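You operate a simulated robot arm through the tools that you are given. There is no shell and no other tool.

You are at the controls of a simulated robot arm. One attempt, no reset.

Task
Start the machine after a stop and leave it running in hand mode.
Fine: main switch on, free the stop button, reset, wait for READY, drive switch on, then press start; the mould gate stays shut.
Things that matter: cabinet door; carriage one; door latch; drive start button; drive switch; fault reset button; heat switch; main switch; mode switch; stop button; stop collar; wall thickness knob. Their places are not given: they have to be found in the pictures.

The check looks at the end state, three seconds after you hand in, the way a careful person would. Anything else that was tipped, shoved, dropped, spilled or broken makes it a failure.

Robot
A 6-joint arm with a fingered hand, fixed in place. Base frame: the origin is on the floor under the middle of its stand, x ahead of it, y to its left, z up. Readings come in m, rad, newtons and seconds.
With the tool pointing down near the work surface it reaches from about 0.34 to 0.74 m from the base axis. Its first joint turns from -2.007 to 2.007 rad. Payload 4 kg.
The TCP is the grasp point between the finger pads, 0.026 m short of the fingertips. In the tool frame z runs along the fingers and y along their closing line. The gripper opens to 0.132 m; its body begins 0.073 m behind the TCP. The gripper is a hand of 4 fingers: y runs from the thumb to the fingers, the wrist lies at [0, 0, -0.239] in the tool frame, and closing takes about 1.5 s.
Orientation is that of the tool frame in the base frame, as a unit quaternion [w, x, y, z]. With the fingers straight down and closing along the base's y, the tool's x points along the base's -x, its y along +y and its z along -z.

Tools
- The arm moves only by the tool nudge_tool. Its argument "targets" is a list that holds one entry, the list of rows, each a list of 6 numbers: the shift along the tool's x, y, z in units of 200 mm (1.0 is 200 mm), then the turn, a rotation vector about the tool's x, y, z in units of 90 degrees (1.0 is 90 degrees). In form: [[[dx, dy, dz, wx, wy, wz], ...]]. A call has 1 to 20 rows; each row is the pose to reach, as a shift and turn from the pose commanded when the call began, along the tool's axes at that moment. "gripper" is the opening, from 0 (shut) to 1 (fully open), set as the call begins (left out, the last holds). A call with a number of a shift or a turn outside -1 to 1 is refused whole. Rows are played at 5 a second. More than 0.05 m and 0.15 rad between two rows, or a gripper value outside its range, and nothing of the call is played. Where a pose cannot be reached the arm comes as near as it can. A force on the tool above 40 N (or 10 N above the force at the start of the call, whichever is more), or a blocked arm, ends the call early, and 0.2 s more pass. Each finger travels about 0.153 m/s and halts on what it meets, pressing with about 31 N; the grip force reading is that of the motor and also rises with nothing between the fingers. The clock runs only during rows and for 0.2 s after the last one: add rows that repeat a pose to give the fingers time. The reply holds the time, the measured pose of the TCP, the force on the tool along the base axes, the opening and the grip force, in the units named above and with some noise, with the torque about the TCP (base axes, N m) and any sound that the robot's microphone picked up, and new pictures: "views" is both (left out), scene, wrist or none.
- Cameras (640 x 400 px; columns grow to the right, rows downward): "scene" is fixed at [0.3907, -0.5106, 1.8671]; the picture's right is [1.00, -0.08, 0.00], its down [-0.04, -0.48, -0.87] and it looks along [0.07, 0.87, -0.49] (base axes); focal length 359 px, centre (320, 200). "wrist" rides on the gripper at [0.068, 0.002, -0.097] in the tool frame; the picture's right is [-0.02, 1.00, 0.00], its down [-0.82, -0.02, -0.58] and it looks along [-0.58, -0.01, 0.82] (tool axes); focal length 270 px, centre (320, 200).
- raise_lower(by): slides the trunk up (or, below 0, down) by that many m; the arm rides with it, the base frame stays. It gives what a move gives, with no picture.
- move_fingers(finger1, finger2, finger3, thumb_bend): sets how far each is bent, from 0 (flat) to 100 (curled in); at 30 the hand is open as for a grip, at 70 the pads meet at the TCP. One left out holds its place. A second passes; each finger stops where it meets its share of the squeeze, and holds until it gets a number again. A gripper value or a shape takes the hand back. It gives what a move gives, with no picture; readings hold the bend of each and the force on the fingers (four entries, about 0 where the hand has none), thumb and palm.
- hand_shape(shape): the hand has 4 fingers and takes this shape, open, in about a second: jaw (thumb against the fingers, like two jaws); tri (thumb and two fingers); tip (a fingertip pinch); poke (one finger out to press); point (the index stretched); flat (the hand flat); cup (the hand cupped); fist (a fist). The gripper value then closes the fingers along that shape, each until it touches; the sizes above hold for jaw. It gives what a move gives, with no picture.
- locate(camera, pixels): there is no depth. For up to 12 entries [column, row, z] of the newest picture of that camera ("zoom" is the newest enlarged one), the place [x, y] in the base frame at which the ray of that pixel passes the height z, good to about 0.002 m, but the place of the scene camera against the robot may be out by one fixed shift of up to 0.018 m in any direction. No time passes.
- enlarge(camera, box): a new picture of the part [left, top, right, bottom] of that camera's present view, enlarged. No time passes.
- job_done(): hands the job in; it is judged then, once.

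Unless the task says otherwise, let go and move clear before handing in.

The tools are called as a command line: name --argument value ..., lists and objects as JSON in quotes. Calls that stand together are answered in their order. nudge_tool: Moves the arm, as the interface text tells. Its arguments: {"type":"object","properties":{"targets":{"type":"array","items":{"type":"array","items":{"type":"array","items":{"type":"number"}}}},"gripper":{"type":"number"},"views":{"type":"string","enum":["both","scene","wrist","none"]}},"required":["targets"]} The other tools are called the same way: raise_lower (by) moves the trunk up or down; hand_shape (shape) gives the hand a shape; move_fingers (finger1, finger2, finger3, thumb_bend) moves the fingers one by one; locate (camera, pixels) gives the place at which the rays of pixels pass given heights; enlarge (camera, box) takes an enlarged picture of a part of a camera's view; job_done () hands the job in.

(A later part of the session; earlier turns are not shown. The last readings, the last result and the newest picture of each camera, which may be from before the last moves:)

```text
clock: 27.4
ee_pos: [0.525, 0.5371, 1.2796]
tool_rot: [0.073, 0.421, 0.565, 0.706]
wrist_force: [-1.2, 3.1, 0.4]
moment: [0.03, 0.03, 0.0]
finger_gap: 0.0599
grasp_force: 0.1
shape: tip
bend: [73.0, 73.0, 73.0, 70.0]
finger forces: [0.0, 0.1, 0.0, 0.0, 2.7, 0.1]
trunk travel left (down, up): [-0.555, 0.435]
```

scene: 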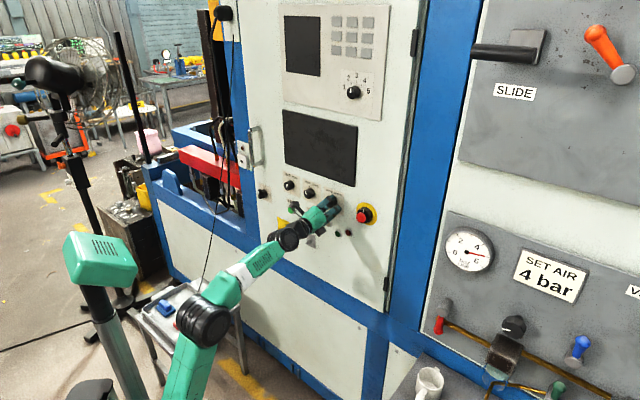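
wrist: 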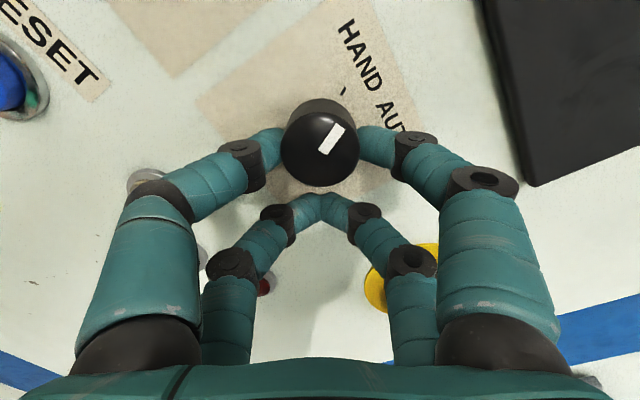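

I repeated the previous offset by mistake, so the hand slid about 17 mm with a light 2.7 N touch on the thumb. I'll undo that slide and then back straight out.

nudge_tool --targets '[[[-0.0392, -0.0769, 0, 0, 0, 0], [-0.0392, -0.0769, 0, 0, 0, 0], [-0.0392, -0.0769, -0.1, 0, 0, 0], [-0.0392, -0.0769, -0.2, 0, 0, 0], [-0.0392, -0.0769, -0.3, 0, 0, 0], [-0.0392, -0.0769, -0.3, 0, 0, 0]]]' --views "both"

enlarge --camera "wrist" --box '[220, 20, 440, 190]'

```text
clock: 28.8
ee_pos: [0.4845, 0.4929, 1.2541]
tool_rot: [0.073, 0.423, 0.567, 0.703]
wrist_force: [0.1, -0.4, -0.4]
moment: [-0.03, 0.01, 0.0]
finger_gap: 0.0593
grasp_force: 0.2
shape: tip
bend: [73.0, 73.0, 73.0, 70.0]
finger forces: [0.1, 0.0, 0.0, 0.0, 0.0, 0.0]
trunk travel left (down, up): [-0.555, 0.435]
```

scene: 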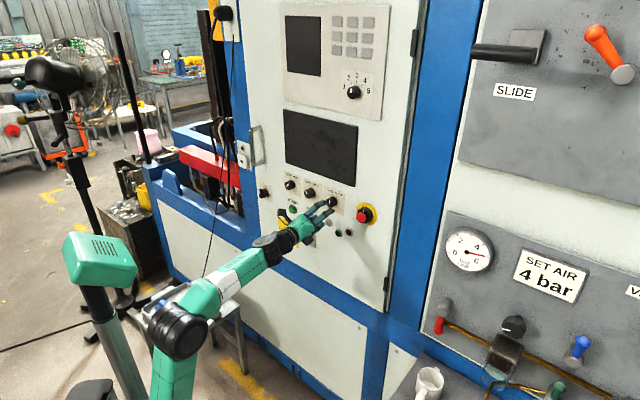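
wrist: 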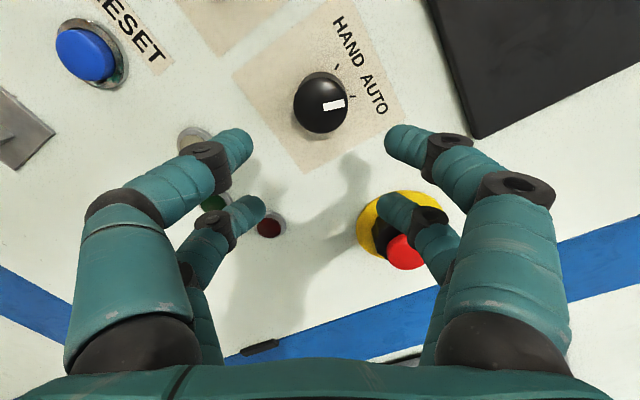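

```text
2.35 times, centred on (330, 105) of wrist
```

zoom: 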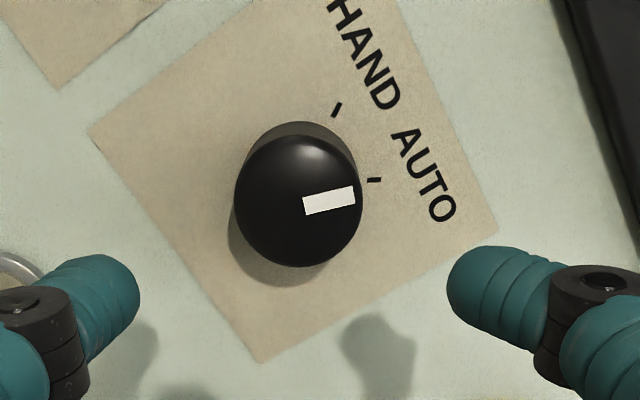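

The mark is back on AUTO: my stray slide rolled the knob back as the fingers opened. I'll rotate the hand back upright in the clear and redo the turn with a clean release.

nudge_tool --targets '[[[0.0009, -0.0127, 0, 0, 0, 0.0857], [0.0034, -0.0252, 0, 0, 0, 0.1714], [0.0076, -0.0373, 0, 0, 0, 0.2571], [0.0135, -0.0488, 0, 0, 0, 0.3429], [0.0208, -0.0593, 0, 0, 0, 0.4286], [0.0294, -0.0687, 0, 0, 0, 0.5143], [0.0392, -0.0769, 0, 0, 0, 0.6], [0.0392, -0.0769, 0, 0, 0, 0.6]]]' --views "wrist"

```text
clock: 30.6
ee_pos: [0.4727, 0.5053, 1.2467]
tool_rot: [-0.253, 0.635, 0.311, 0.66]
wrist_force: [0.4, -0.4, -0.8]
moment: [0.06, -0.03, -0.01]
finger_gap: 0.0592
grasp_force: 0.1
shape: tip
bend: [73.0, 73.0, 73.0, 70.0]
finger forces: [0.0, 0.1, 0.0, 0.1, 0.1, 0.0]
trunk travel left (down, up): [-0.555, 0.435]
```

wrist: 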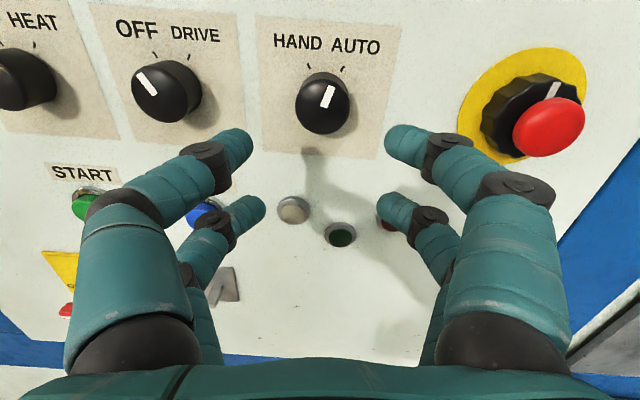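

Upright again in front of the knob. I'll go forward 60 mm onto it and close in the same spot as before.

nudge_tool --targets '[[[0, 0, 0.075, 0, 0, 0], [0, 0, 0.15, 0, 0, 0], [0, 0, 0.225, 0, 0, 0], [0, 0, 0.3, 0, 0, 0], [0, 0, 0.3, 0, 0, 0]]]' --views "wrist"

nudge_tool --targets '[[[0, 0, 0, 0, 0, 0], [0, 0, 0, 0, 0, 0], [0, 0, 0, 0, 0, 0], [0, 0, 0, 0, 0, 0], [0, 0, 0, 0, 0, 0]]]' --gripper 0.0 --views "wrist"

```text
clock: 31.8
ee_pos: [0.5151, 0.5458, 1.248]
tool_rot: [-0.253, 0.634, 0.313, 0.66]
wrist_force: [-0.5, -0.5, -0.5]
moment: [0.01, 0.0, -0.01]
finger_gap: 0.0594
grasp_force: 0.1
shape: tip
bend: [73.0, 73.0, 73.0, 70.0]
finger forces: [0.0, 0.0, 0.0, 0.1, 0.1, 0.1]
trunk travel left (down, up): [-0.555, 0.435]
```

wrist: 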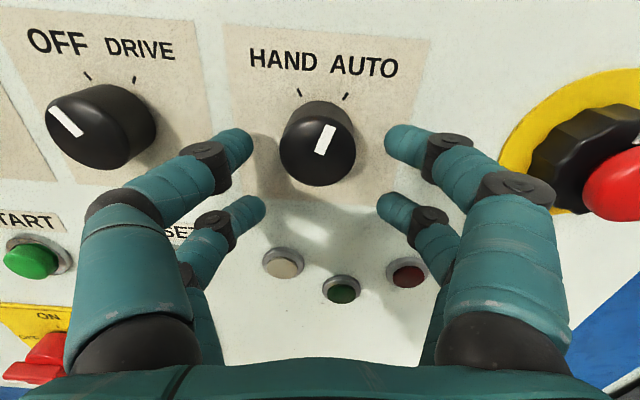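

```text
clock: 33.0
ee_pos: [0.5159, 0.5456, 1.2487]
tool_rot: [-0.253, 0.635, 0.311, 0.66]
wrist_force: [1.8, 1.5, 3.1]
moment: [0.02, -0.01, -0.01]
finger_gap: 0.014
grasp_force: 30.3
shape: tip
bend: [73.0, 62.0, 62.0, 70.0]
finger forces: [27.5, 0.0, 0.1, 0.0, 27.4, 0.0]
trunk travel left (down, up): [-0.555, 0.435]
```

wrist: 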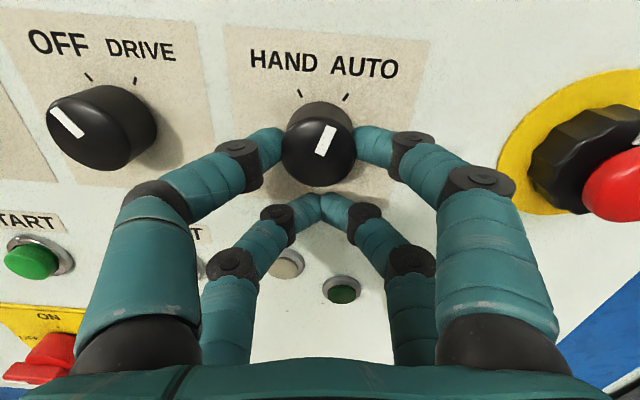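

The pinch holds again at 27 N per side, with the mark about 10° short of its original AUTO position. I'll turn counterclockwise 50° about the knob axis.

nudge_tool --targets '[[[0.0009, 0.0125, 0, 0, 0, -0.0889], [0.0035, 0.0248, 0, 0, 0, -0.1778], [0.0078, 0.0366, 0, 0, 0, -0.2667], [0.0137, 0.0477, 0, 0, 0, -0.3556], [0.0211, 0.0579, 0, 0, 0, -0.4444], [0.0298, 0.0669, 0, 0, 0, -0.5333], [0.0321, 0.0689, 0, 0, 0, -0.5556], [0.0321, 0.0689, 0, 0, 0, -0.5556]]]' --views "wrist"

enlarge --camera "wrist" --box '[220, 10, 440, 220]'

```text
clock: 34.8
ee_pos: [0.523, 0.5387, 1.2554]
tool_rot: [0.05, 0.442, 0.552, 0.705]
wrist_force: [-4.1, 0.2, 3.5]
moment: [0.09, 0.13, 0.17]
finger_gap: 0.014
grasp_force: 30.6
shape: tip
bend: [73.0, 62.0, 62.0, 70.0]
finger forces: [29.6, 0.1, 0.0, 0.1, 29.5, 0.1]
trunk travel left (down, up): [-0.555, 0.435]
```

wrist: 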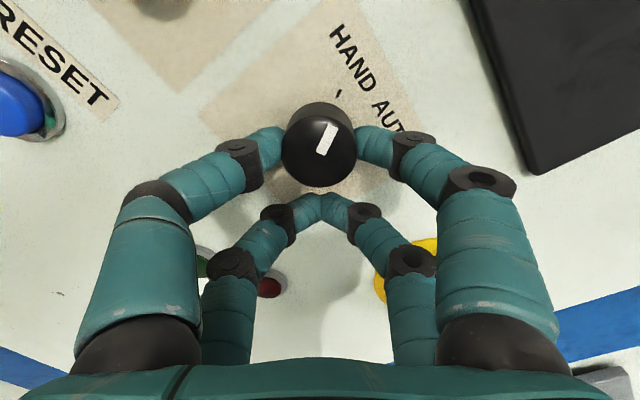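

```text
1.90 times, centred on (330, 115) of wrist
```

zoom: 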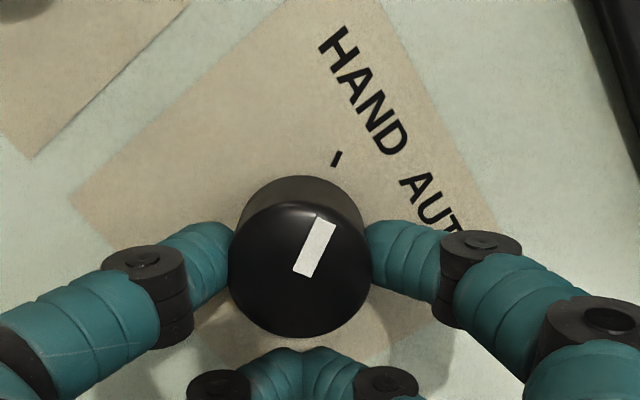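

The mark (303,272 to 325,222 in the zoom) points at the HAND tick. Now a clean release with no shift, then straight back.

nudge_tool --targets '[[[0, 0, 0, 0, 0, 0], [0, 0, 0, 0, 0, 0], [0, 0, 0, 0, 0, 0], [0, 0, -0.1, 0, 0, 0], [0, 0, -0.2, 0, 0, 0], [0, 0, -0.3, 0, 0, 0], [0, 0, -0.3, 0, 0, 0]]]' --gripper 0.45 --views "both"

enlarge --camera "wrist" --box '[220, 20, 440, 190]'

```text
clock: 36.4
ee_pos: [0.4832, 0.4947, 1.2561]
tool_rot: [0.049, 0.443, 0.552, 0.705]
wrist_force: [0.0, -0.3, 0.5]
moment: [-0.02, 0.01, 0.0]
finger_gap: 0.0589
grasp_force: 0.1
shape: tip
bend: [73.0, 73.0, 73.0, 70.0]
finger forces: [0.0, 0.1, 0.1, 0.0, 0.0, 0.0]
trunk travel left (down, up): [-0.555, 0.435]
```

scene: 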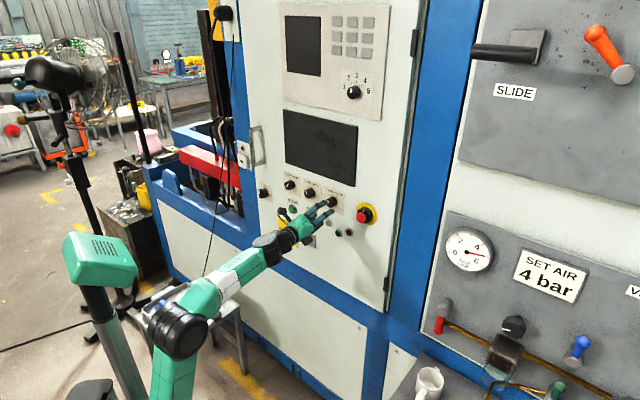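
wrist: 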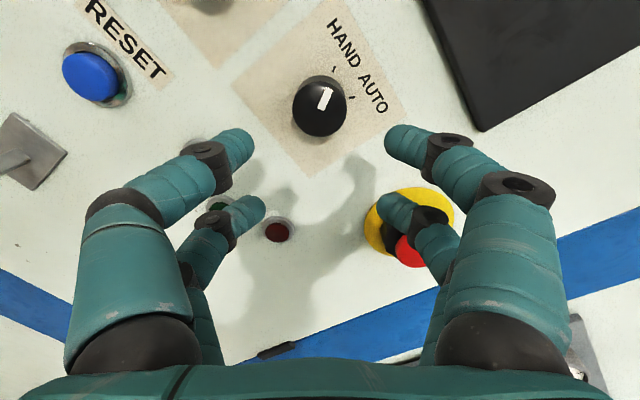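

```text
2.35 times, centred on (330, 105) of wrist
```

zoom: 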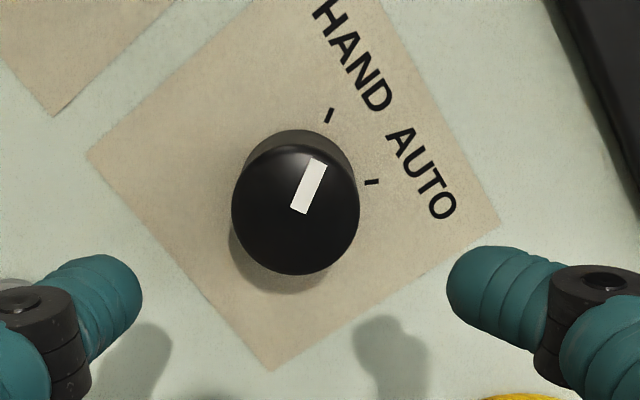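

The mode switch now stands on HAND. Next is the main switch, lower left; I'll lower the trunk 0.16 m and slide the hand left, rolling it so the closing line is vertical for the horizontal handle.

raise_lower --by -0.16

nudge_tool --targets '[[[0.12, -0.083, -0.1, 0, 0, -0.055], [0.26, -0.18, -0.15, 0, 0, -0.12], [0.4, -0.278, -0.15, 0, 0, -0.19], [0.54, -0.375, -0.15, 0, 0, -0.26], [0.68, -0.473, -0.15, 0, 0, -0.33], [0.8216, -0.571, -0.15, 0, 0, -0.387], [0.8216, -0.571, -0.15, 0, 0, -0.387]]]' --views "both"

```text
clock: 38.2
ee_pos: [0.4834, 0.4957, 1.0949]
tool_rot: [0.049, 0.443, 0.551, 0.705]
wrist_force: [0.1, 0.3, 0.1]
moment: [0.03, -0.01, -0.02]
finger_gap: 0.0589
grasp_force: 0.2
shape: tip
bend: [73.0, 73.0, 73.0, 70.0]
finger forces: [0.0, 0.1, 0.0, 0.0, 0.1, 0.0]
trunk travel left (down, up): [-0.395, 0.595]
```

```text
clock: 39.8
ee_pos: [0.3149, 0.608, 1.0944]
tool_rot: [0.258, 0.258, 0.659, 0.657]
wrist_force: [0.3, 0.0, 0.1]
moment: [0.02, 0.01, -0.03]
finger_gap: 0.059
grasp_force: 0.0
shape: tip
bend: [73.0, 73.0, 73.0, 70.0]
finger forces: [0.0, 0.0, 0.1, 0.1, 0.1, 0.1]
trunk travel left (down, up): [-0.395, 0.595]
```

scene: 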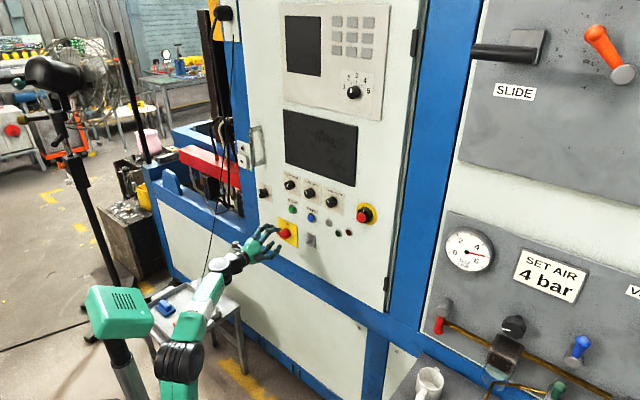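
wrist: 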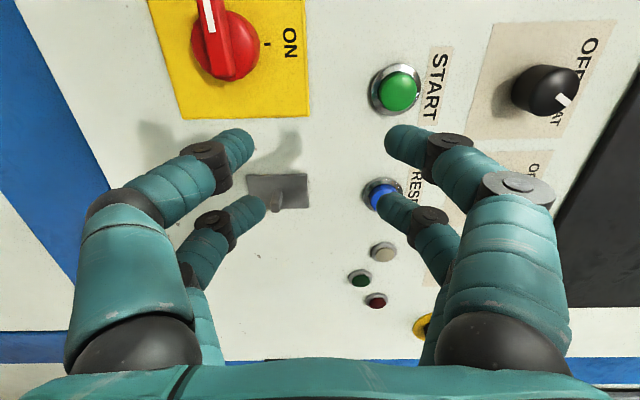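

The main switch is at the top of the wrist picture (228,45) with its bar pointing left on the panel. I'll enlarge it and take rays to place its axis.

enlarge --camera "wrist" --box '[140, 0, 320, 130]'

locate --camera "wrist" --pixels '[[183, 120, 1.0], [183, 120, 1.1], [305, 112, 1.0], [305, 112, 1.2], [263, 44, 1.0], [263, 44, 1.1], [228, 45, 1.0], [228, 45, 1.1]]'

```text
3.08 times, centred on (230, 65) of wrist
```

zoom: 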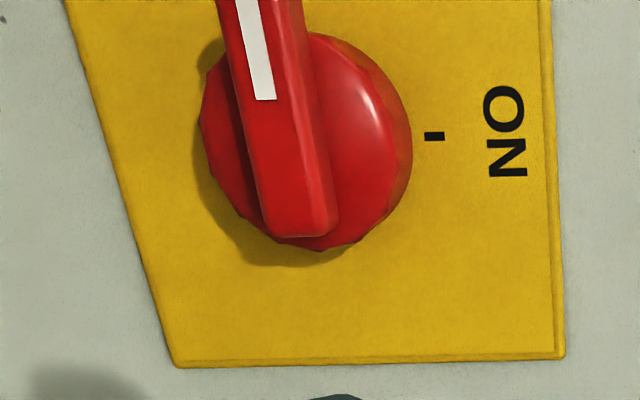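

```text
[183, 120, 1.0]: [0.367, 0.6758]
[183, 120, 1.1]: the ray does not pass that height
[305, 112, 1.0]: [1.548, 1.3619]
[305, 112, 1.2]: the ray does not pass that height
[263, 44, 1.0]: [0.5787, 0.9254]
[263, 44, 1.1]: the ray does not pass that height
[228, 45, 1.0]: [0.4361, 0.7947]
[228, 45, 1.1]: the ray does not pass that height
```

The main switch axis comes out at about u=-0.240, z=1.029 (base 0.371, 0.737), with the bar standing roughly 30 mm off the panel. I'll lower the trunk 66 mm and move in front of it at a safe distance, slightly toward the bar's long end.

raise_lower --by -0.066

nudge_tool --targets '[[[0.1, 0, 0.04, 0, 0, 0], [0.2, 0, 0.08, 0, 0, 0], [0.2795, 0, 0.12, 0, 0, 0], [0.2795, 0, 0.16, 0, 0, 0], [0.2795, 0, 0.16, 0, 0, 0]]]' --views "both"

enlarge --camera "wrist" --box '[220, 60, 420, 220]'

```text
clock: 40.9
ee_pos: [0.3149, 0.6072, 1.0297]
tool_rot: [0.258, 0.258, 0.659, 0.658]
wrist_force: [-0.4, -0.4, -0.1]
moment: [-0.02, -0.03, -0.04]
finger_gap: 0.0588
grasp_force: 0.1
shape: tip
bend: [73.0, 73.0, 73.0, 70.0]
finger forces: [0.1, 0.0, 0.1, 0.1, 0.1, 0.1]
trunk travel left (down, up): [-0.329, 0.661]
```

```text
clock: 42.1
ee_pos: [0.2952, 0.6694, 1.0265]
tool_rot: [0.257, 0.258, 0.659, 0.658]
wrist_force: [0.1, -0.1, -0.6]
moment: [0.0, -0.02, 0.03]
finger_gap: 0.0589
grasp_force: 0.0
shape: tip
bend: [73.0, 73.0, 73.0, 70.0]
finger forces: [0.1, 0.0, 0.0, 0.1, 0.0, 0.0]
trunk travel left (down, up): [-0.329, 0.661]
```

scene: 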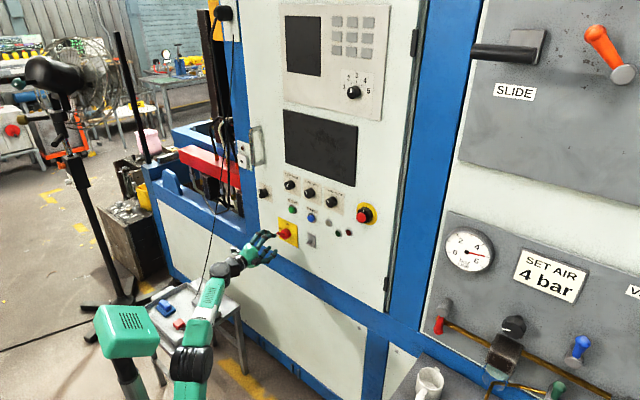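
wrist: 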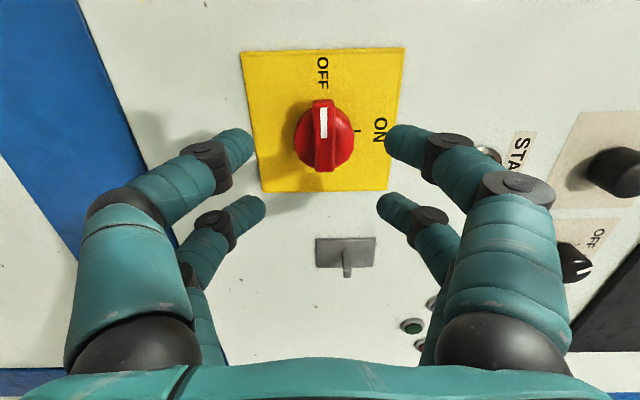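

```text
2.50 times, centred on (320, 140) of wrist
```

zoom: 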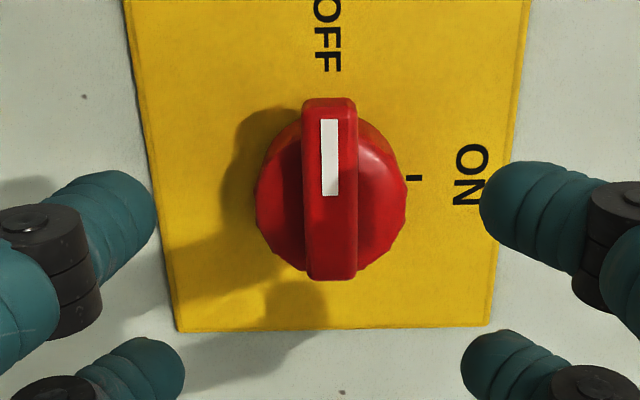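

Bar and dial are symmetric about the axis, which appears at (324,136), about 3 mm above and 2 mm left of the grasp axis. Before gripping, I'll test in the clear whether the wrist can roll the full 90° clockwise here.

nudge_tool --targets '[[[0.008, 0.0165, 0, 0, 0, 0.0889], [0.008, 0.0165, 0, 0, 0, 0.1778], [0.008, 0.0165, 0, 0, 0, 0.2667], [0.008, 0.0165, 0, 0, 0, 0.3556], [0.008, 0.0165, 0, 0, 0, 0.4444], [0.008, 0.0165, 0, 0, 0, 0.5333], [0.008, 0.0165, 0, 0, 0, 0.6222], [0.008, 0.0165, 0, 0, 0, 0.7111], [0.008, 0.0165, 0, 0, 0, 0.8], [0.008, 0.0165, 0, 0, 0, 0.8889], [0.008, 0.0165, 0, 0, 0, 0.9667], [0.008, 0.0165, 0, 0, 0, 1.0], [0.008, 0.0165, 0, 0, 0, 1.0]]]' --views "both"

```text
clock: 44.9
ee_pos: [0.2953, 0.6703, 1.0319]
tool_rot: [-0.284, 0.648, 0.283, 0.647]
wrist_force: [-0.6, -0.5, -0.1]
moment: [0.02, 0.0, 0.02]
finger_gap: 0.0588
grasp_force: 0.1
shape: tip
bend: [73.0, 73.0, 73.0, 70.0]
finger forces: [0.0, 0.1, 0.0, 0.1, 0.0, 0.0]
trunk travel left (down, up): [-0.329, 0.661]
```

scene: 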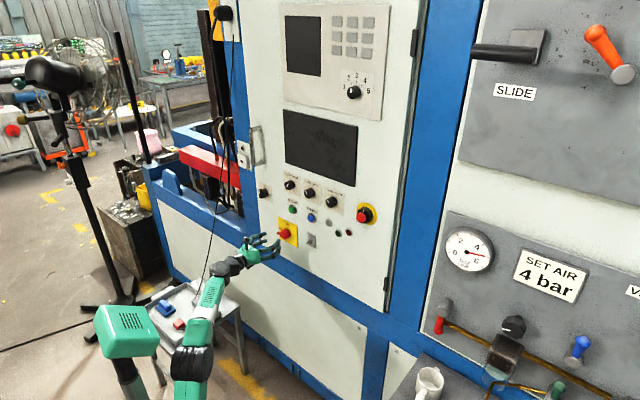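
wrist: 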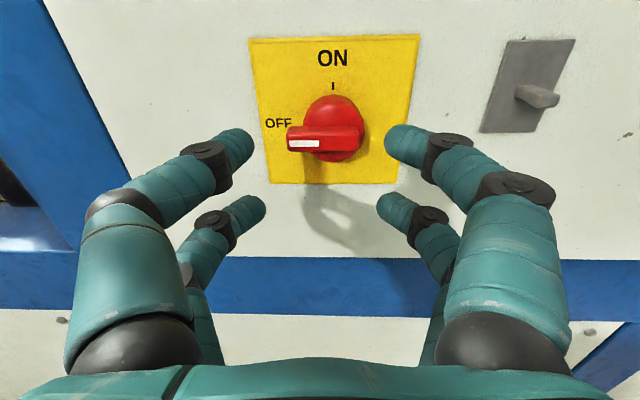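

The full 90° roll works here without trouble. The bar center is at (325,138), about 4 mm right of the grasp axis, so I'll correct that while rolling back to the vertical closing line.

nudge_tool --targets '[[[0, 0.0185, 0, 0, 0, -0.0889], [0, 0.0185, 0, 0, 0, -0.1778], [0, 0.0185, 0, 0, 0, -0.2667], [0, 0.0185, 0, 0, 0, -0.3556], [0, 0.0185, 0, 0, 0, -0.4444], [0, 0.0185, 0, 0, 0, -0.5333], [0, 0.0185, 0, 0, 0, -0.6222], [0, 0.0185, 0, 0, 0, -0.7111], [0, 0.0185, 0, 0, 0, -0.8], [0, 0.0185, 0, 0, 0, -0.8889], [0, 0.0185, 0.05, 0, 0, -0.9667], [0, 0.0185, 0.1, 0, 0, -1.0], [0, 0.0185, 0.15, 0, 0, -1.0], [0, 0.0185, 0.2, 0, 0, -1.0], [0, 0.0185, 0.2, 0, 0, -1.0]]]' --views "both"

enlarge --camera "wrist" --box '[220, 80, 420, 240]'

```text
clock: 48.1
ee_pos: [0.3246, 0.6975, 1.0308]
tool_rot: [0.258, 0.258, 0.659, 0.658]
wrist_force: [0.2, -0.4, -0.1]
moment: [0.02, 0.01, 0.0]
finger_gap: 0.0589
grasp_force: 0.0
shape: tip
bend: [73.0, 73.0, 73.0, 70.0]
finger forces: [0.0, 0.0, 0.0, 0.0, 0.1, 0.0]
trunk travel left (down, up): [-0.329, 0.661]
```

scene: 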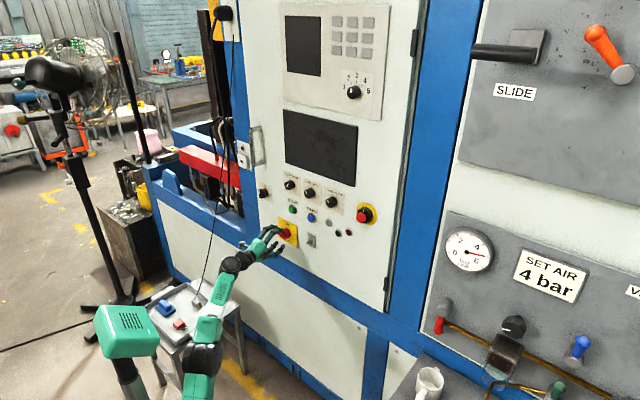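
wrist: 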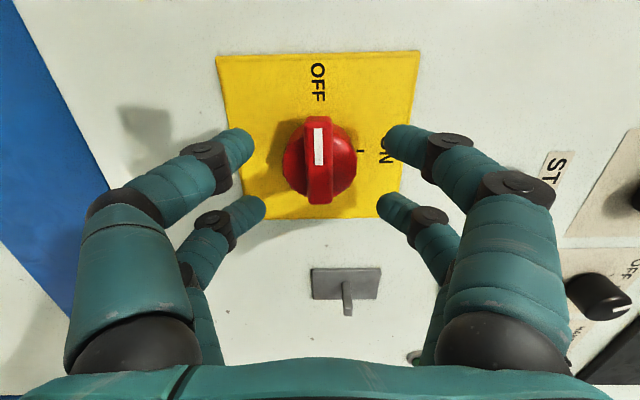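

```text
2.50 times, centred on (320, 160) of wrist
```

zoom: 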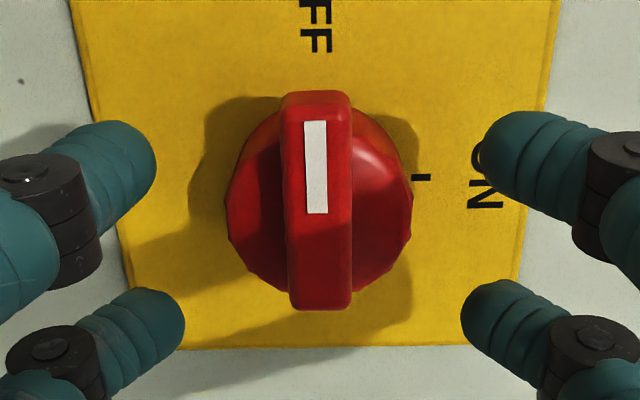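

The bar center (319,160) now coincides with the grasp axis to within 2 mm. I'll go in 23 mm and close on the bar.

nudge_tool --targets '[[[0, 0, 0.04, 0, 0, 0], [0, 0, 0.08, 0, 0, 0], [0, 0, 0.115, 0, 0, 0], [0, 0, 0.115, 0, 0, 0]]]' --views "none"

nudge_tool --targets '[[[0, 0, 0, 0, 0, 0], [0, 0, 0, 0, 0, 0], [0, 0, 0, 0, 0, 0], [0, 0, 0, 0, 0, 0], [0, 0, 0, 0, 0, 0]]]' --gripper 0.0 --views "wrist"

```text
clock: 49.1
ee_pos: [0.3388, 0.7135, 1.0295]
tool_rot: [0.258, 0.258, 0.658, 0.658]
wrist_force: [0.4, 0.1, -0.7]
moment: [-0.01, 0.01, 0.02]
finger_gap: 0.059
grasp_force: 0.0
shape: tip
bend: [73.0, 73.0, 73.0, 70.0]
finger forces: [0.1, 0.1, 0.0, 0.0, 0.0, 0.0]
trunk travel left (down, up): [-0.329, 0.661]
```

```text
clock: 50.3
ee_pos: [0.339, 0.7129, 1.0306]
tool_rot: [0.257, 0.258, 0.659, 0.658]
wrist_force: [1.3, 0.3, -0.2]
moment: [-0.02, -0.01, -0.13]
finger_gap: 0.0154
grasp_force: 31.1
shape: tip
bend: [72.0, 73.0, 73.0, 70.0]
finger forces: [29.0, 28.9, 27.0, 0.1, 26.4, 0.0]
trunk travel left (down, up): [-0.329, 0.661]
```

wrist: 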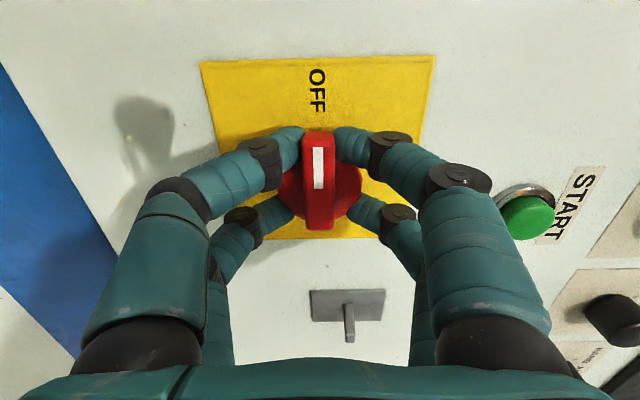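

All four digits hold the bar (26 to 29 N each). I'll turn it 90° clockwise to ON.

nudge_tool --targets '[[[0, 0, 0, 0, 0, 0.0889], [0, 0, 0, 0, 0, 0.1778], [0, 0, 0, 0, 0, 0.2667], [0, 0, 0, 0, 0, 0.3556], [0, 0, 0, 0, 0, 0.4444], [0, 0, 0, 0, 0, 0.5333], [0, 0, 0, 0, 0, 0.6222], [0, 0, 0, 0, 0, 0.7111], [0, 0, 0, 0, 0, 0.8], [0, 0, 0, 0, 0, 0.8889], [0, 0, 0, 0, 0, 0.9556], [0, 0, 0, 0, 0, 1.0], [0, 0, 0, 0, 0, 1.0]]]' --views "both"

```text
clock: 53.1
ee_pos: [0.342, 0.7104, 1.0353]
tool_rot: [-0.284, 0.648, 0.281, 0.649]
wrist_force: [10.6, -11.5, 13.5]
moment: [0.27, -0.74, -0.7]
finger_gap: 0.0152
grasp_force: 31.3
shape: tip
bend: [72.0, 73.0, 73.0, 70.0]
finger forces: [51.7, 35.4, 27.6, 0.1, 26.6, 0.0]
trunk travel left (down, up): [-0.329, 0.661]
```

scene: 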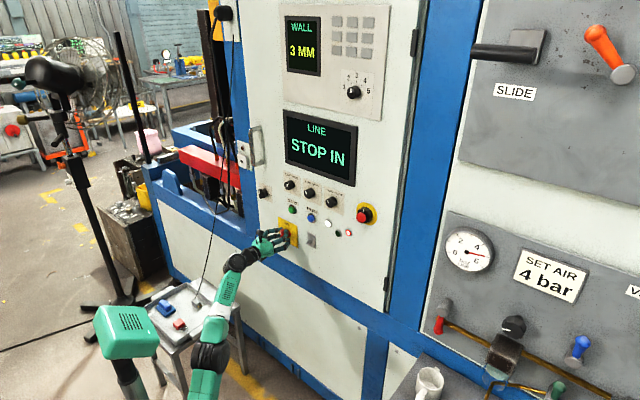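
wrist: 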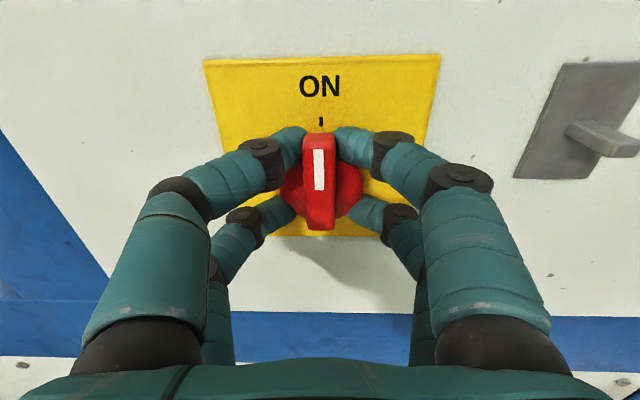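

The displays lit up: "WALL 3 MM" and "LINE STOP IN", so the main switch is on. I'll release cleanly and back straight out.

nudge_tool --targets '[[[0, 0, 0, 0, 0, 0], [0, 0, 0, 0, 0, 0], [0, 0, 0, 0, 0, 0], [0, 0, -0.1, 0, 0, 0], [0, 0, -0.2, 0, 0, 0], [0, 0, -0.3, 0, 0, 0], [0, 0, -0.3, 0, 0, 0]]]' --gripper 0.45 --views "both"

```text
clock: 54.7
ee_pos: [0.2997, 0.6662, 1.0329]
tool_rot: [-0.283, 0.648, 0.282, 0.649]
wrist_force: [0.7, 0.3, 0.8]
moment: [-0.02, 0.01, -0.04]
finger_gap: 0.0589
grasp_force: 0.0
shape: tip
bend: [73.0, 73.0, 73.0, 70.0]
finger forces: [0.1, 0.0, 0.0, 0.0, 0.1, 0.0]
trunk travel left (down, up): [-0.329, 0.661]
```

scene: 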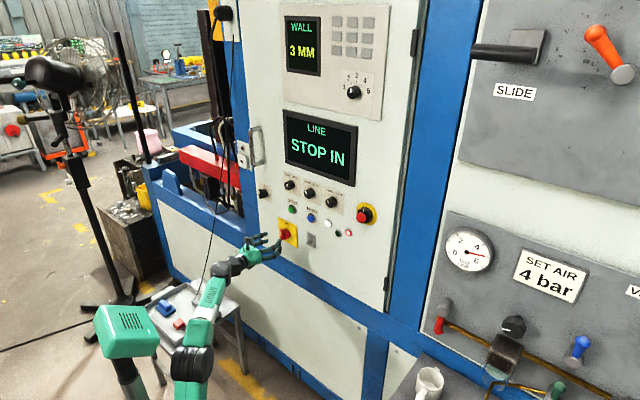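
wrist: 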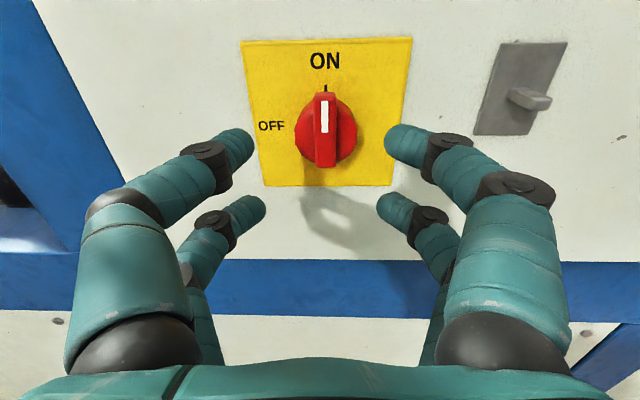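

Main switch stands on ON and the line display says STOP IN. Next is the stop collar: I'll raise the trunk, then carry the hand right to the stop button while rolling back to a -90° roll so I have room for a clockwise twist.

nudge_tool --targets '[[[0, 0, -0.08, 0, 0, -0.0889], [0, 0, -0.15, 0, 0, -0.1778], [0, 0, -0.15, 0, 0, -0.2667], [0, 0, -0.15, 0, 0, -0.3556], [0, 0, -0.15, 0, 0, -0.4444], [0, 0, -0.15, 0, 0, -0.4444]]]' --views "none"

raise_lower --by 0.28

```text
clock: 56.1
ee_pos: [0.2792, 0.6466, 1.0317]
tool_rot: [-0.044, 0.512, 0.488, 0.705]
wrist_force: [-0.4, 0.1, -0.4]
moment: [0.02, -0.01, -0.02]
finger_gap: 0.059
grasp_force: 0.1
shape: tip
bend: [73.0, 73.0, 73.0, 70.0]
finger forces: [0.0, 0.0, 0.1, 0.0, 0.1, 0.1]
trunk travel left (down, up): [-0.329, 0.661]
```

```text
clock: 58.9
ee_pos: [0.279, 0.6465, 1.3129]
tool_rot: [-0.044, 0.512, 0.488, 0.706]
wrist_force: [0.0, -0.9, 0.4]
moment: [0.01, -0.02, 0.02]
finger_gap: 0.0589
grasp_force: 0.1
shape: tip
bend: [73.0, 73.0, 73.0, 70.0]
finger forces: [0.1, 0.0, 0.0, 0.0, 0.1, 0.1]
trunk travel left (down, up): [-0.609, 0.381]
```

The hand is clear at u=-0.244, z=1.313. I'll move right toward the stop button in two stages.

nudge_tool --targets '[[[-0.139, 0.128, 0.01, 0, 0, -0.056], [-0.278, 0.256, 0.02, 0, 0, -0.112], [-0.416, 0.383, 0.03, 0, 0, -0.168], [-0.555, 0.511, 0.04, 0, 0, -0.224], [-0.694, 0.639, 0.05, 0, 0, -0.28], [-0.694, 0.639, 0.05, 0, 0, -0.28]]]' --views "none"

```text
clock: 60.3
ee_pos: [0.4258, 0.5281, 1.2908]
tool_rot: [0.111, 0.393, 0.588, 0.698]
wrist_force: [0.0, 0.1, 0.1]
moment: [-0.01, 0.05, -0.02]
finger_gap: 0.0592
grasp_force: 0.1
shape: tip
bend: [73.0, 73.0, 73.0, 70.0]
finger forces: [0.0, 0.0, 0.1, 0.0, 0.0, 0.0]
trunk travel left (down, up): [-0.609, 0.381]
```

Halfway there (u=-0.056, dist 0.676). Continuing right to the stop button and finishing the roll to -90°.

nudge_tool --targets '[[[-0.18, 0.055, 0, 0, 0, -0.055], [-0.36, 0.11, 0, 0, 0, -0.11], [-0.54, 0.165, 0.01, 0, 0, -0.165], [-0.72, 0.22, 0.02, 0, 0, -0.22], [-0.9035, 0.274, 0.02, 0, 0, -0.2756], [-0.9035, 0.274, 0.02, 0, 0, -0.2756]]]' --views "both"

enlarge --camera "wrist" --box '[230, 70, 410, 200]'

```text
clock: 61.7
ee_pos: [0.5625, 0.4031, 1.2661]
tool_rot: [0.258, 0.259, 0.659, 0.658]
wrist_force: [-0.8, 0.0, -1.4]
moment: [0.0, 0.02, 0.03]
finger_gap: 0.0593
grasp_force: 0.2
shape: tip
bend: [73.0, 73.0, 73.0, 70.0]
finger forces: [0.0, 0.1, 0.0, 0.1, 0.0, 0.0]
trunk travel left (down, up): [-0.609, 0.381]
```

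scene: 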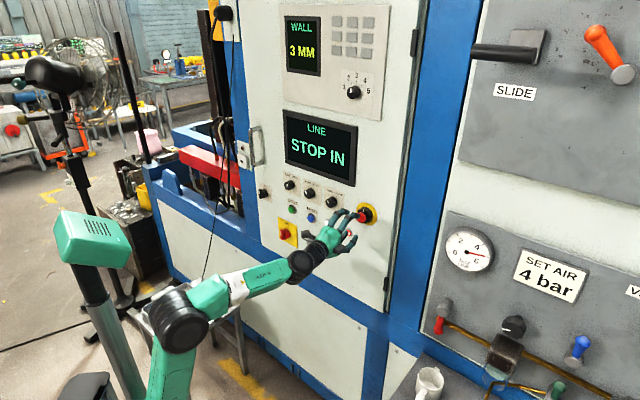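
wrist: 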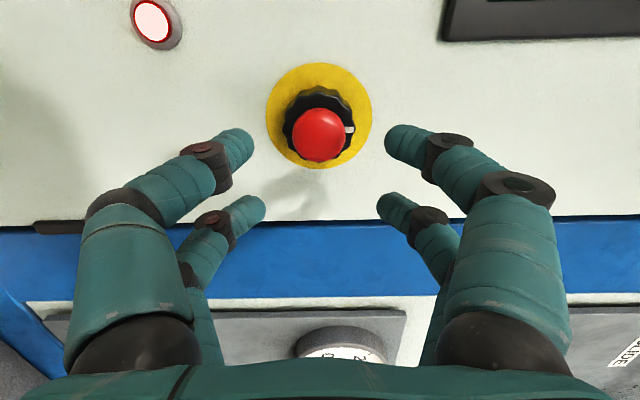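

```text
3.08 times, centred on (320, 135) of wrist
```

zoom: 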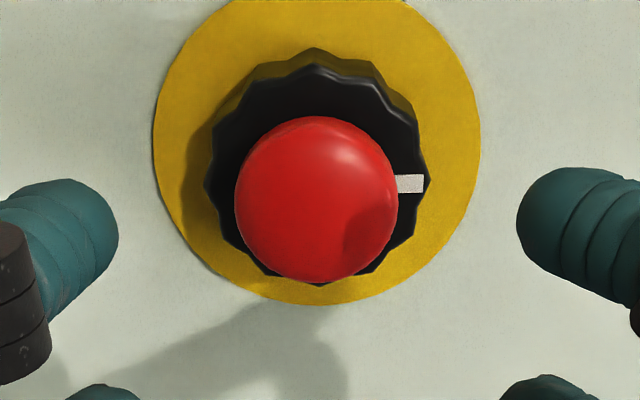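

The collar (319,126) and cap (319,135) are aligned with the grasp axis. I'll open a bit wider and advance 78 mm so the fingers flank the collar without touching the red cap.

nudge_tool --targets '[[[0, 0, 0.08, 0, 0, 0], [0, 0, 0.16, 0, 0, 0], [0, 0, 0.24, 0, 0, 0], [0, 0, 0.31, 0, 0, 0], [0, 0, 0.31, 0, 0, 0]]]' --gripper 0.55 --views "both"

enlarge --camera "scene" --box '[310, 180, 410, 260]'

```text
clock: 62.9
ee_pos: [0.6049, 0.4494, 1.2647]
tool_rot: [0.258, 0.259, 0.659, 0.657]
wrist_force: [0.1, 0.4, -0.7]
moment: [-0.03, 0.01, -0.02]
finger_gap: 0.072
grasp_force: 0.1
shape: tip
bend: [72.0, 72.0, 72.0, 70.0]
finger forces: [0.0, 0.0, 0.0, 0.0, 0.0, 0.0]
trunk travel left (down, up): [-0.609, 0.381]
```

scene: 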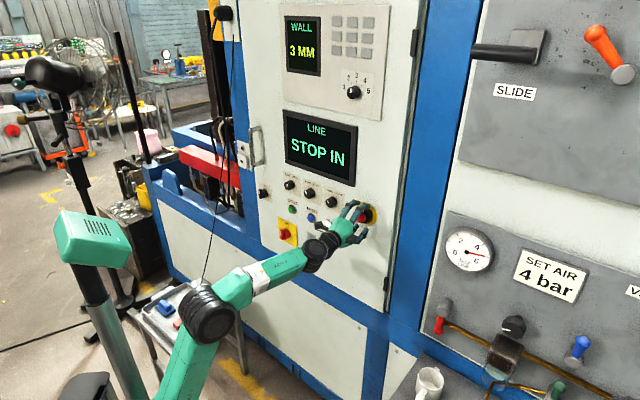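
wrist: 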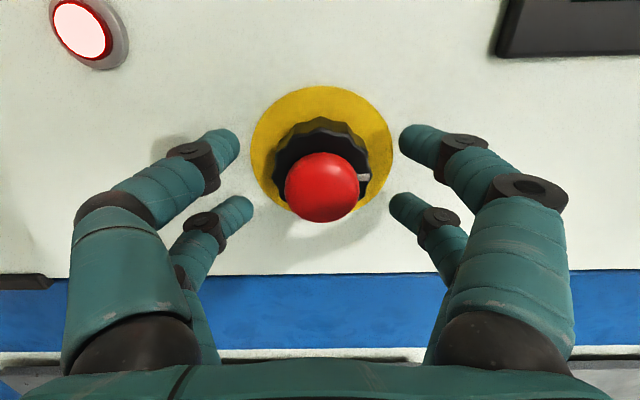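

```text
5.00 times, centred on (360, 220) of scene
```

zoom: 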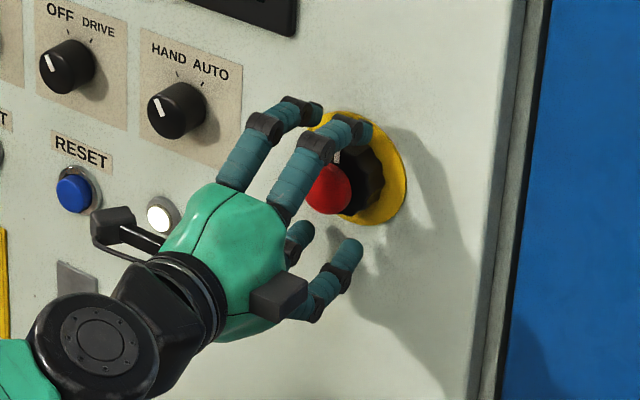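

Mode still reads HAND in the zoom, and the collar is centered with the fingertips about 26 mm off the panel. I'll advance 15 mm more and close on the collar.

nudge_tool --targets '[[[0, 0, 0.035, 0, 0, 0], [0, 0, 0.07, 0, 0, 0], [0, 0, 0.07, 0, 0, 0]]]' --views "wrist"

nudge_tool --targets '[[[0, 0, 0, 0, 0, 0], [0, 0, 0, 0, 0, 0], [0, 0, 0, 0, 0, 0], [0, 0, 0, 0, 0, 0], [0, 0, 0, 0, 0, 0]]]' --gripper 0.0 --views "wrist"

```text
clock: 63.7
ee_pos: [0.6139, 0.4599, 1.2639]
tool_rot: [0.258, 0.258, 0.658, 0.659]
wrist_force: [0.4, -0.4, -0.7]
moment: [0.01, 0.01, 0.0]
finger_gap: 0.0721
grasp_force: 0.0
shape: tip
bend: [72.0, 72.0, 72.0, 70.0]
finger forces: [0.0, 0.1, 0.0, 0.0, 0.0, 0.0]
trunk travel left (down, up): [-0.609, 0.381]
```

wrist: 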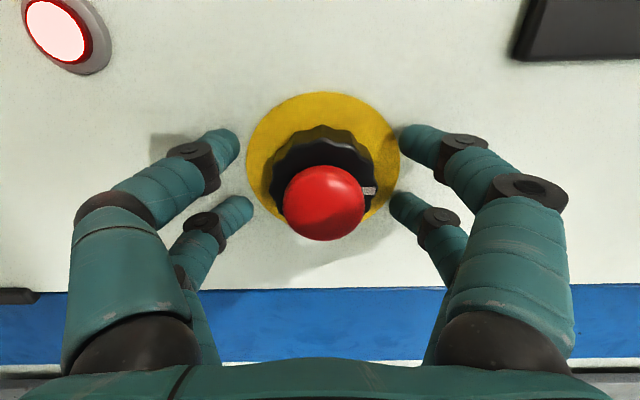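

```text
clock: 64.9
ee_pos: [0.6135, 0.4606, 1.263]
tool_rot: [0.258, 0.259, 0.659, 0.658]
wrist_force: [3.3, 2.4, 1.7]
moment: [0.03, -0.02, -0.03]
finger_gap: 0.0276
grasp_force: 30.3
shape: tip
bend: [73.0, 73.0, 73.0, 70.0]
finger forces: [30.0, 29.9, 27.7, 0.1, 26.5, 0.0]
trunk travel left (down, up): [-0.609, 0.381]
```

wrist: 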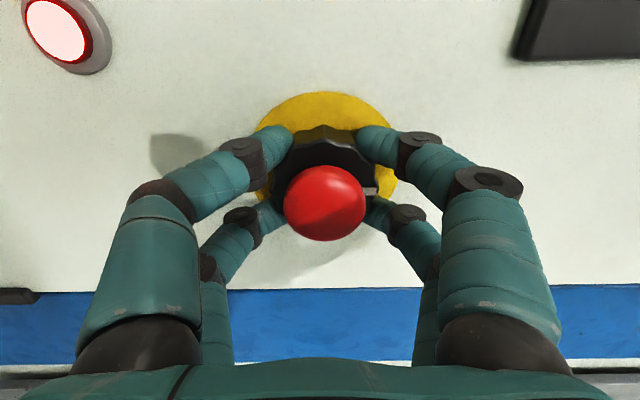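

All four digits hold the collar firmly. I'll twist it clockwise in steps and watch the display.

nudge_tool --targets '[[[0, 0, 0, 0, 0, 0.0889], [0, 0, 0, 0, 0, 0.1778], [0, 0, 0, 0, 0, 0.2667], [0, 0, 0, 0, 0, 0.3556], [0, 0, 0, 0, 0, 0.4], [0, 0, 0, 0, 0, 0.4]]]' --views "both"

```text
clock: 66.3
ee_pos: [0.6141, 0.4588, 1.2637]
tool_rot: [0.041, 0.448, 0.547, 0.706]
wrist_force: [-3.1, 9.2, 10.7]
moment: [0.24, -0.34, 0.03]
finger_gap: 0.0274
grasp_force: 30.5
shape: tip
bend: [73.0, 74.0, 73.0, 70.0]
finger forces: [34.7, 28.3, 25.4, 0.0, 28.7, 0.0]
trunk travel left (down, up): [-0.609, 0.381]
```

scene: 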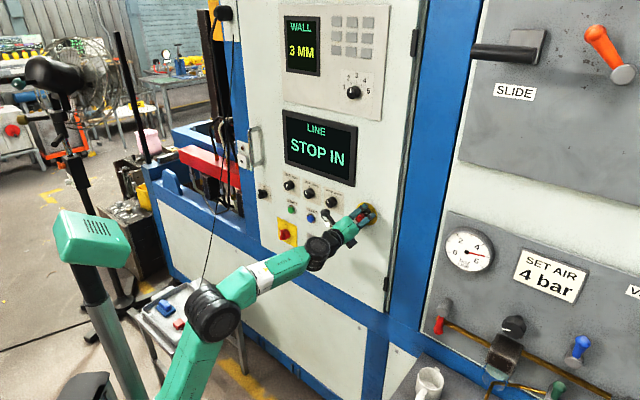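
wrist: 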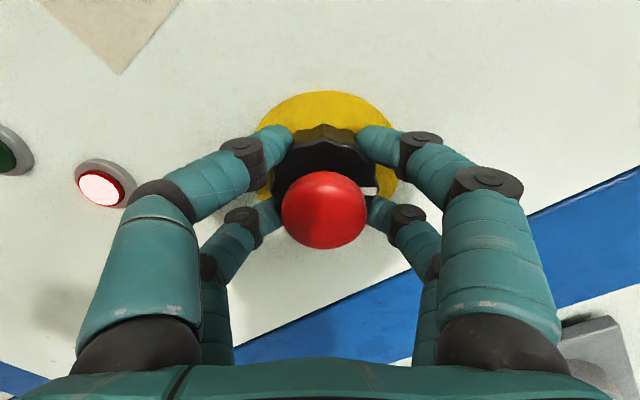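

The collar turns with the hand and the red cap looks slightly further out (86 px wide versus 80), but the display still says STOP IN. I'll continue clockwise.

nudge_tool --targets '[[[0, 0, 0, 0, 0, 0.0889], [0, 0, 0, 0, 0, 0.1778], [0, 0, 0, 0, 0, 0.2667], [0, 0, 0, 0, 0, 0.2667]]]' --views "both"

```text
clock: 67.3
ee_pos: [0.6128, 0.459, 1.2646]
tool_rot: [-0.106, 0.552, 0.441, 0.7]
wrist_force: [-1.4, 9.7, 15.7]
moment: [0.41, -0.41, -0.02]
finger_gap: 0.0272
grasp_force: 31.1
shape: tip
bend: [73.0, 74.0, 73.0, 70.0]
finger forces: [35.0, 27.5, 24.4, 0.1, 30.1, 0.0]
trunk travel left (down, up): [-0.609, 0.381]
```

scene: 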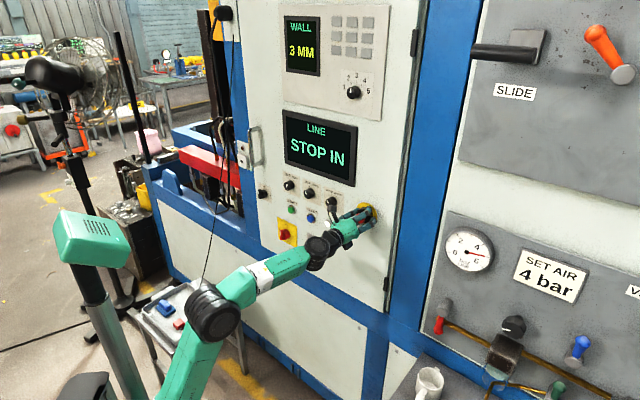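
wrist: 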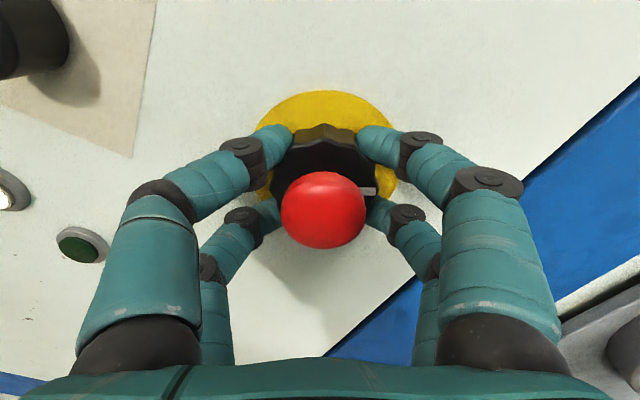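

Total 60° turned; the display still reads STOP IN. I'll go on to 90°.

nudge_tool --targets '[[[0, 0, 0, 0, 0, 0.0889], [0, 0, 0, 0, 0, 0.1778], [0, 0, 0, 0, 0, 0.2667], [0, 0, 0, 0, 0, 0.3222], [0, 0, 0, 0, 0, 0.3222]]]' --views "both"

```text
clock: 68.5
ee_pos: [0.6121, 0.4588, 1.2648]
tool_rot: [-0.278, 0.644, 0.288, 0.652]
wrist_force: [3.6, 10.2, 24.1]
moment: [0.43, -0.44, -0.1]
finger_gap: 0.0269
grasp_force: 31.2
shape: tip
bend: [74.0, 73.0, 73.0, 70.0]
finger forces: [34.3, 26.1, 24.0, 0.1, 33.4, 0.1]
trunk travel left (down, up): [-0.609, 0.381]
```

scene: 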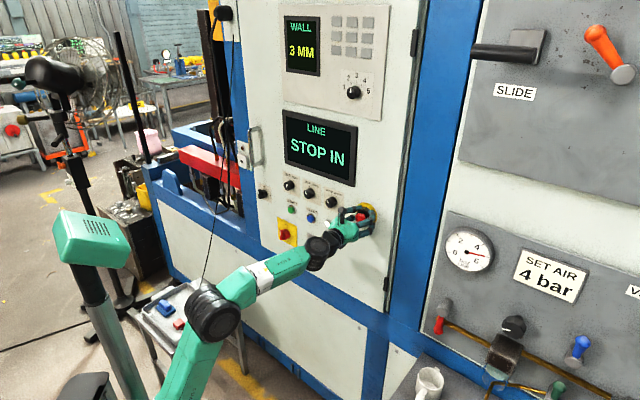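
wrist: 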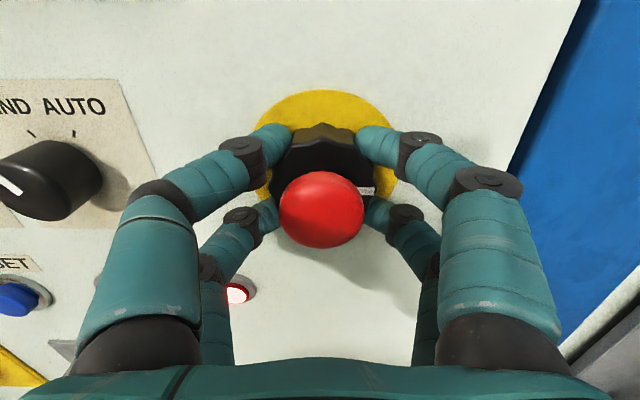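

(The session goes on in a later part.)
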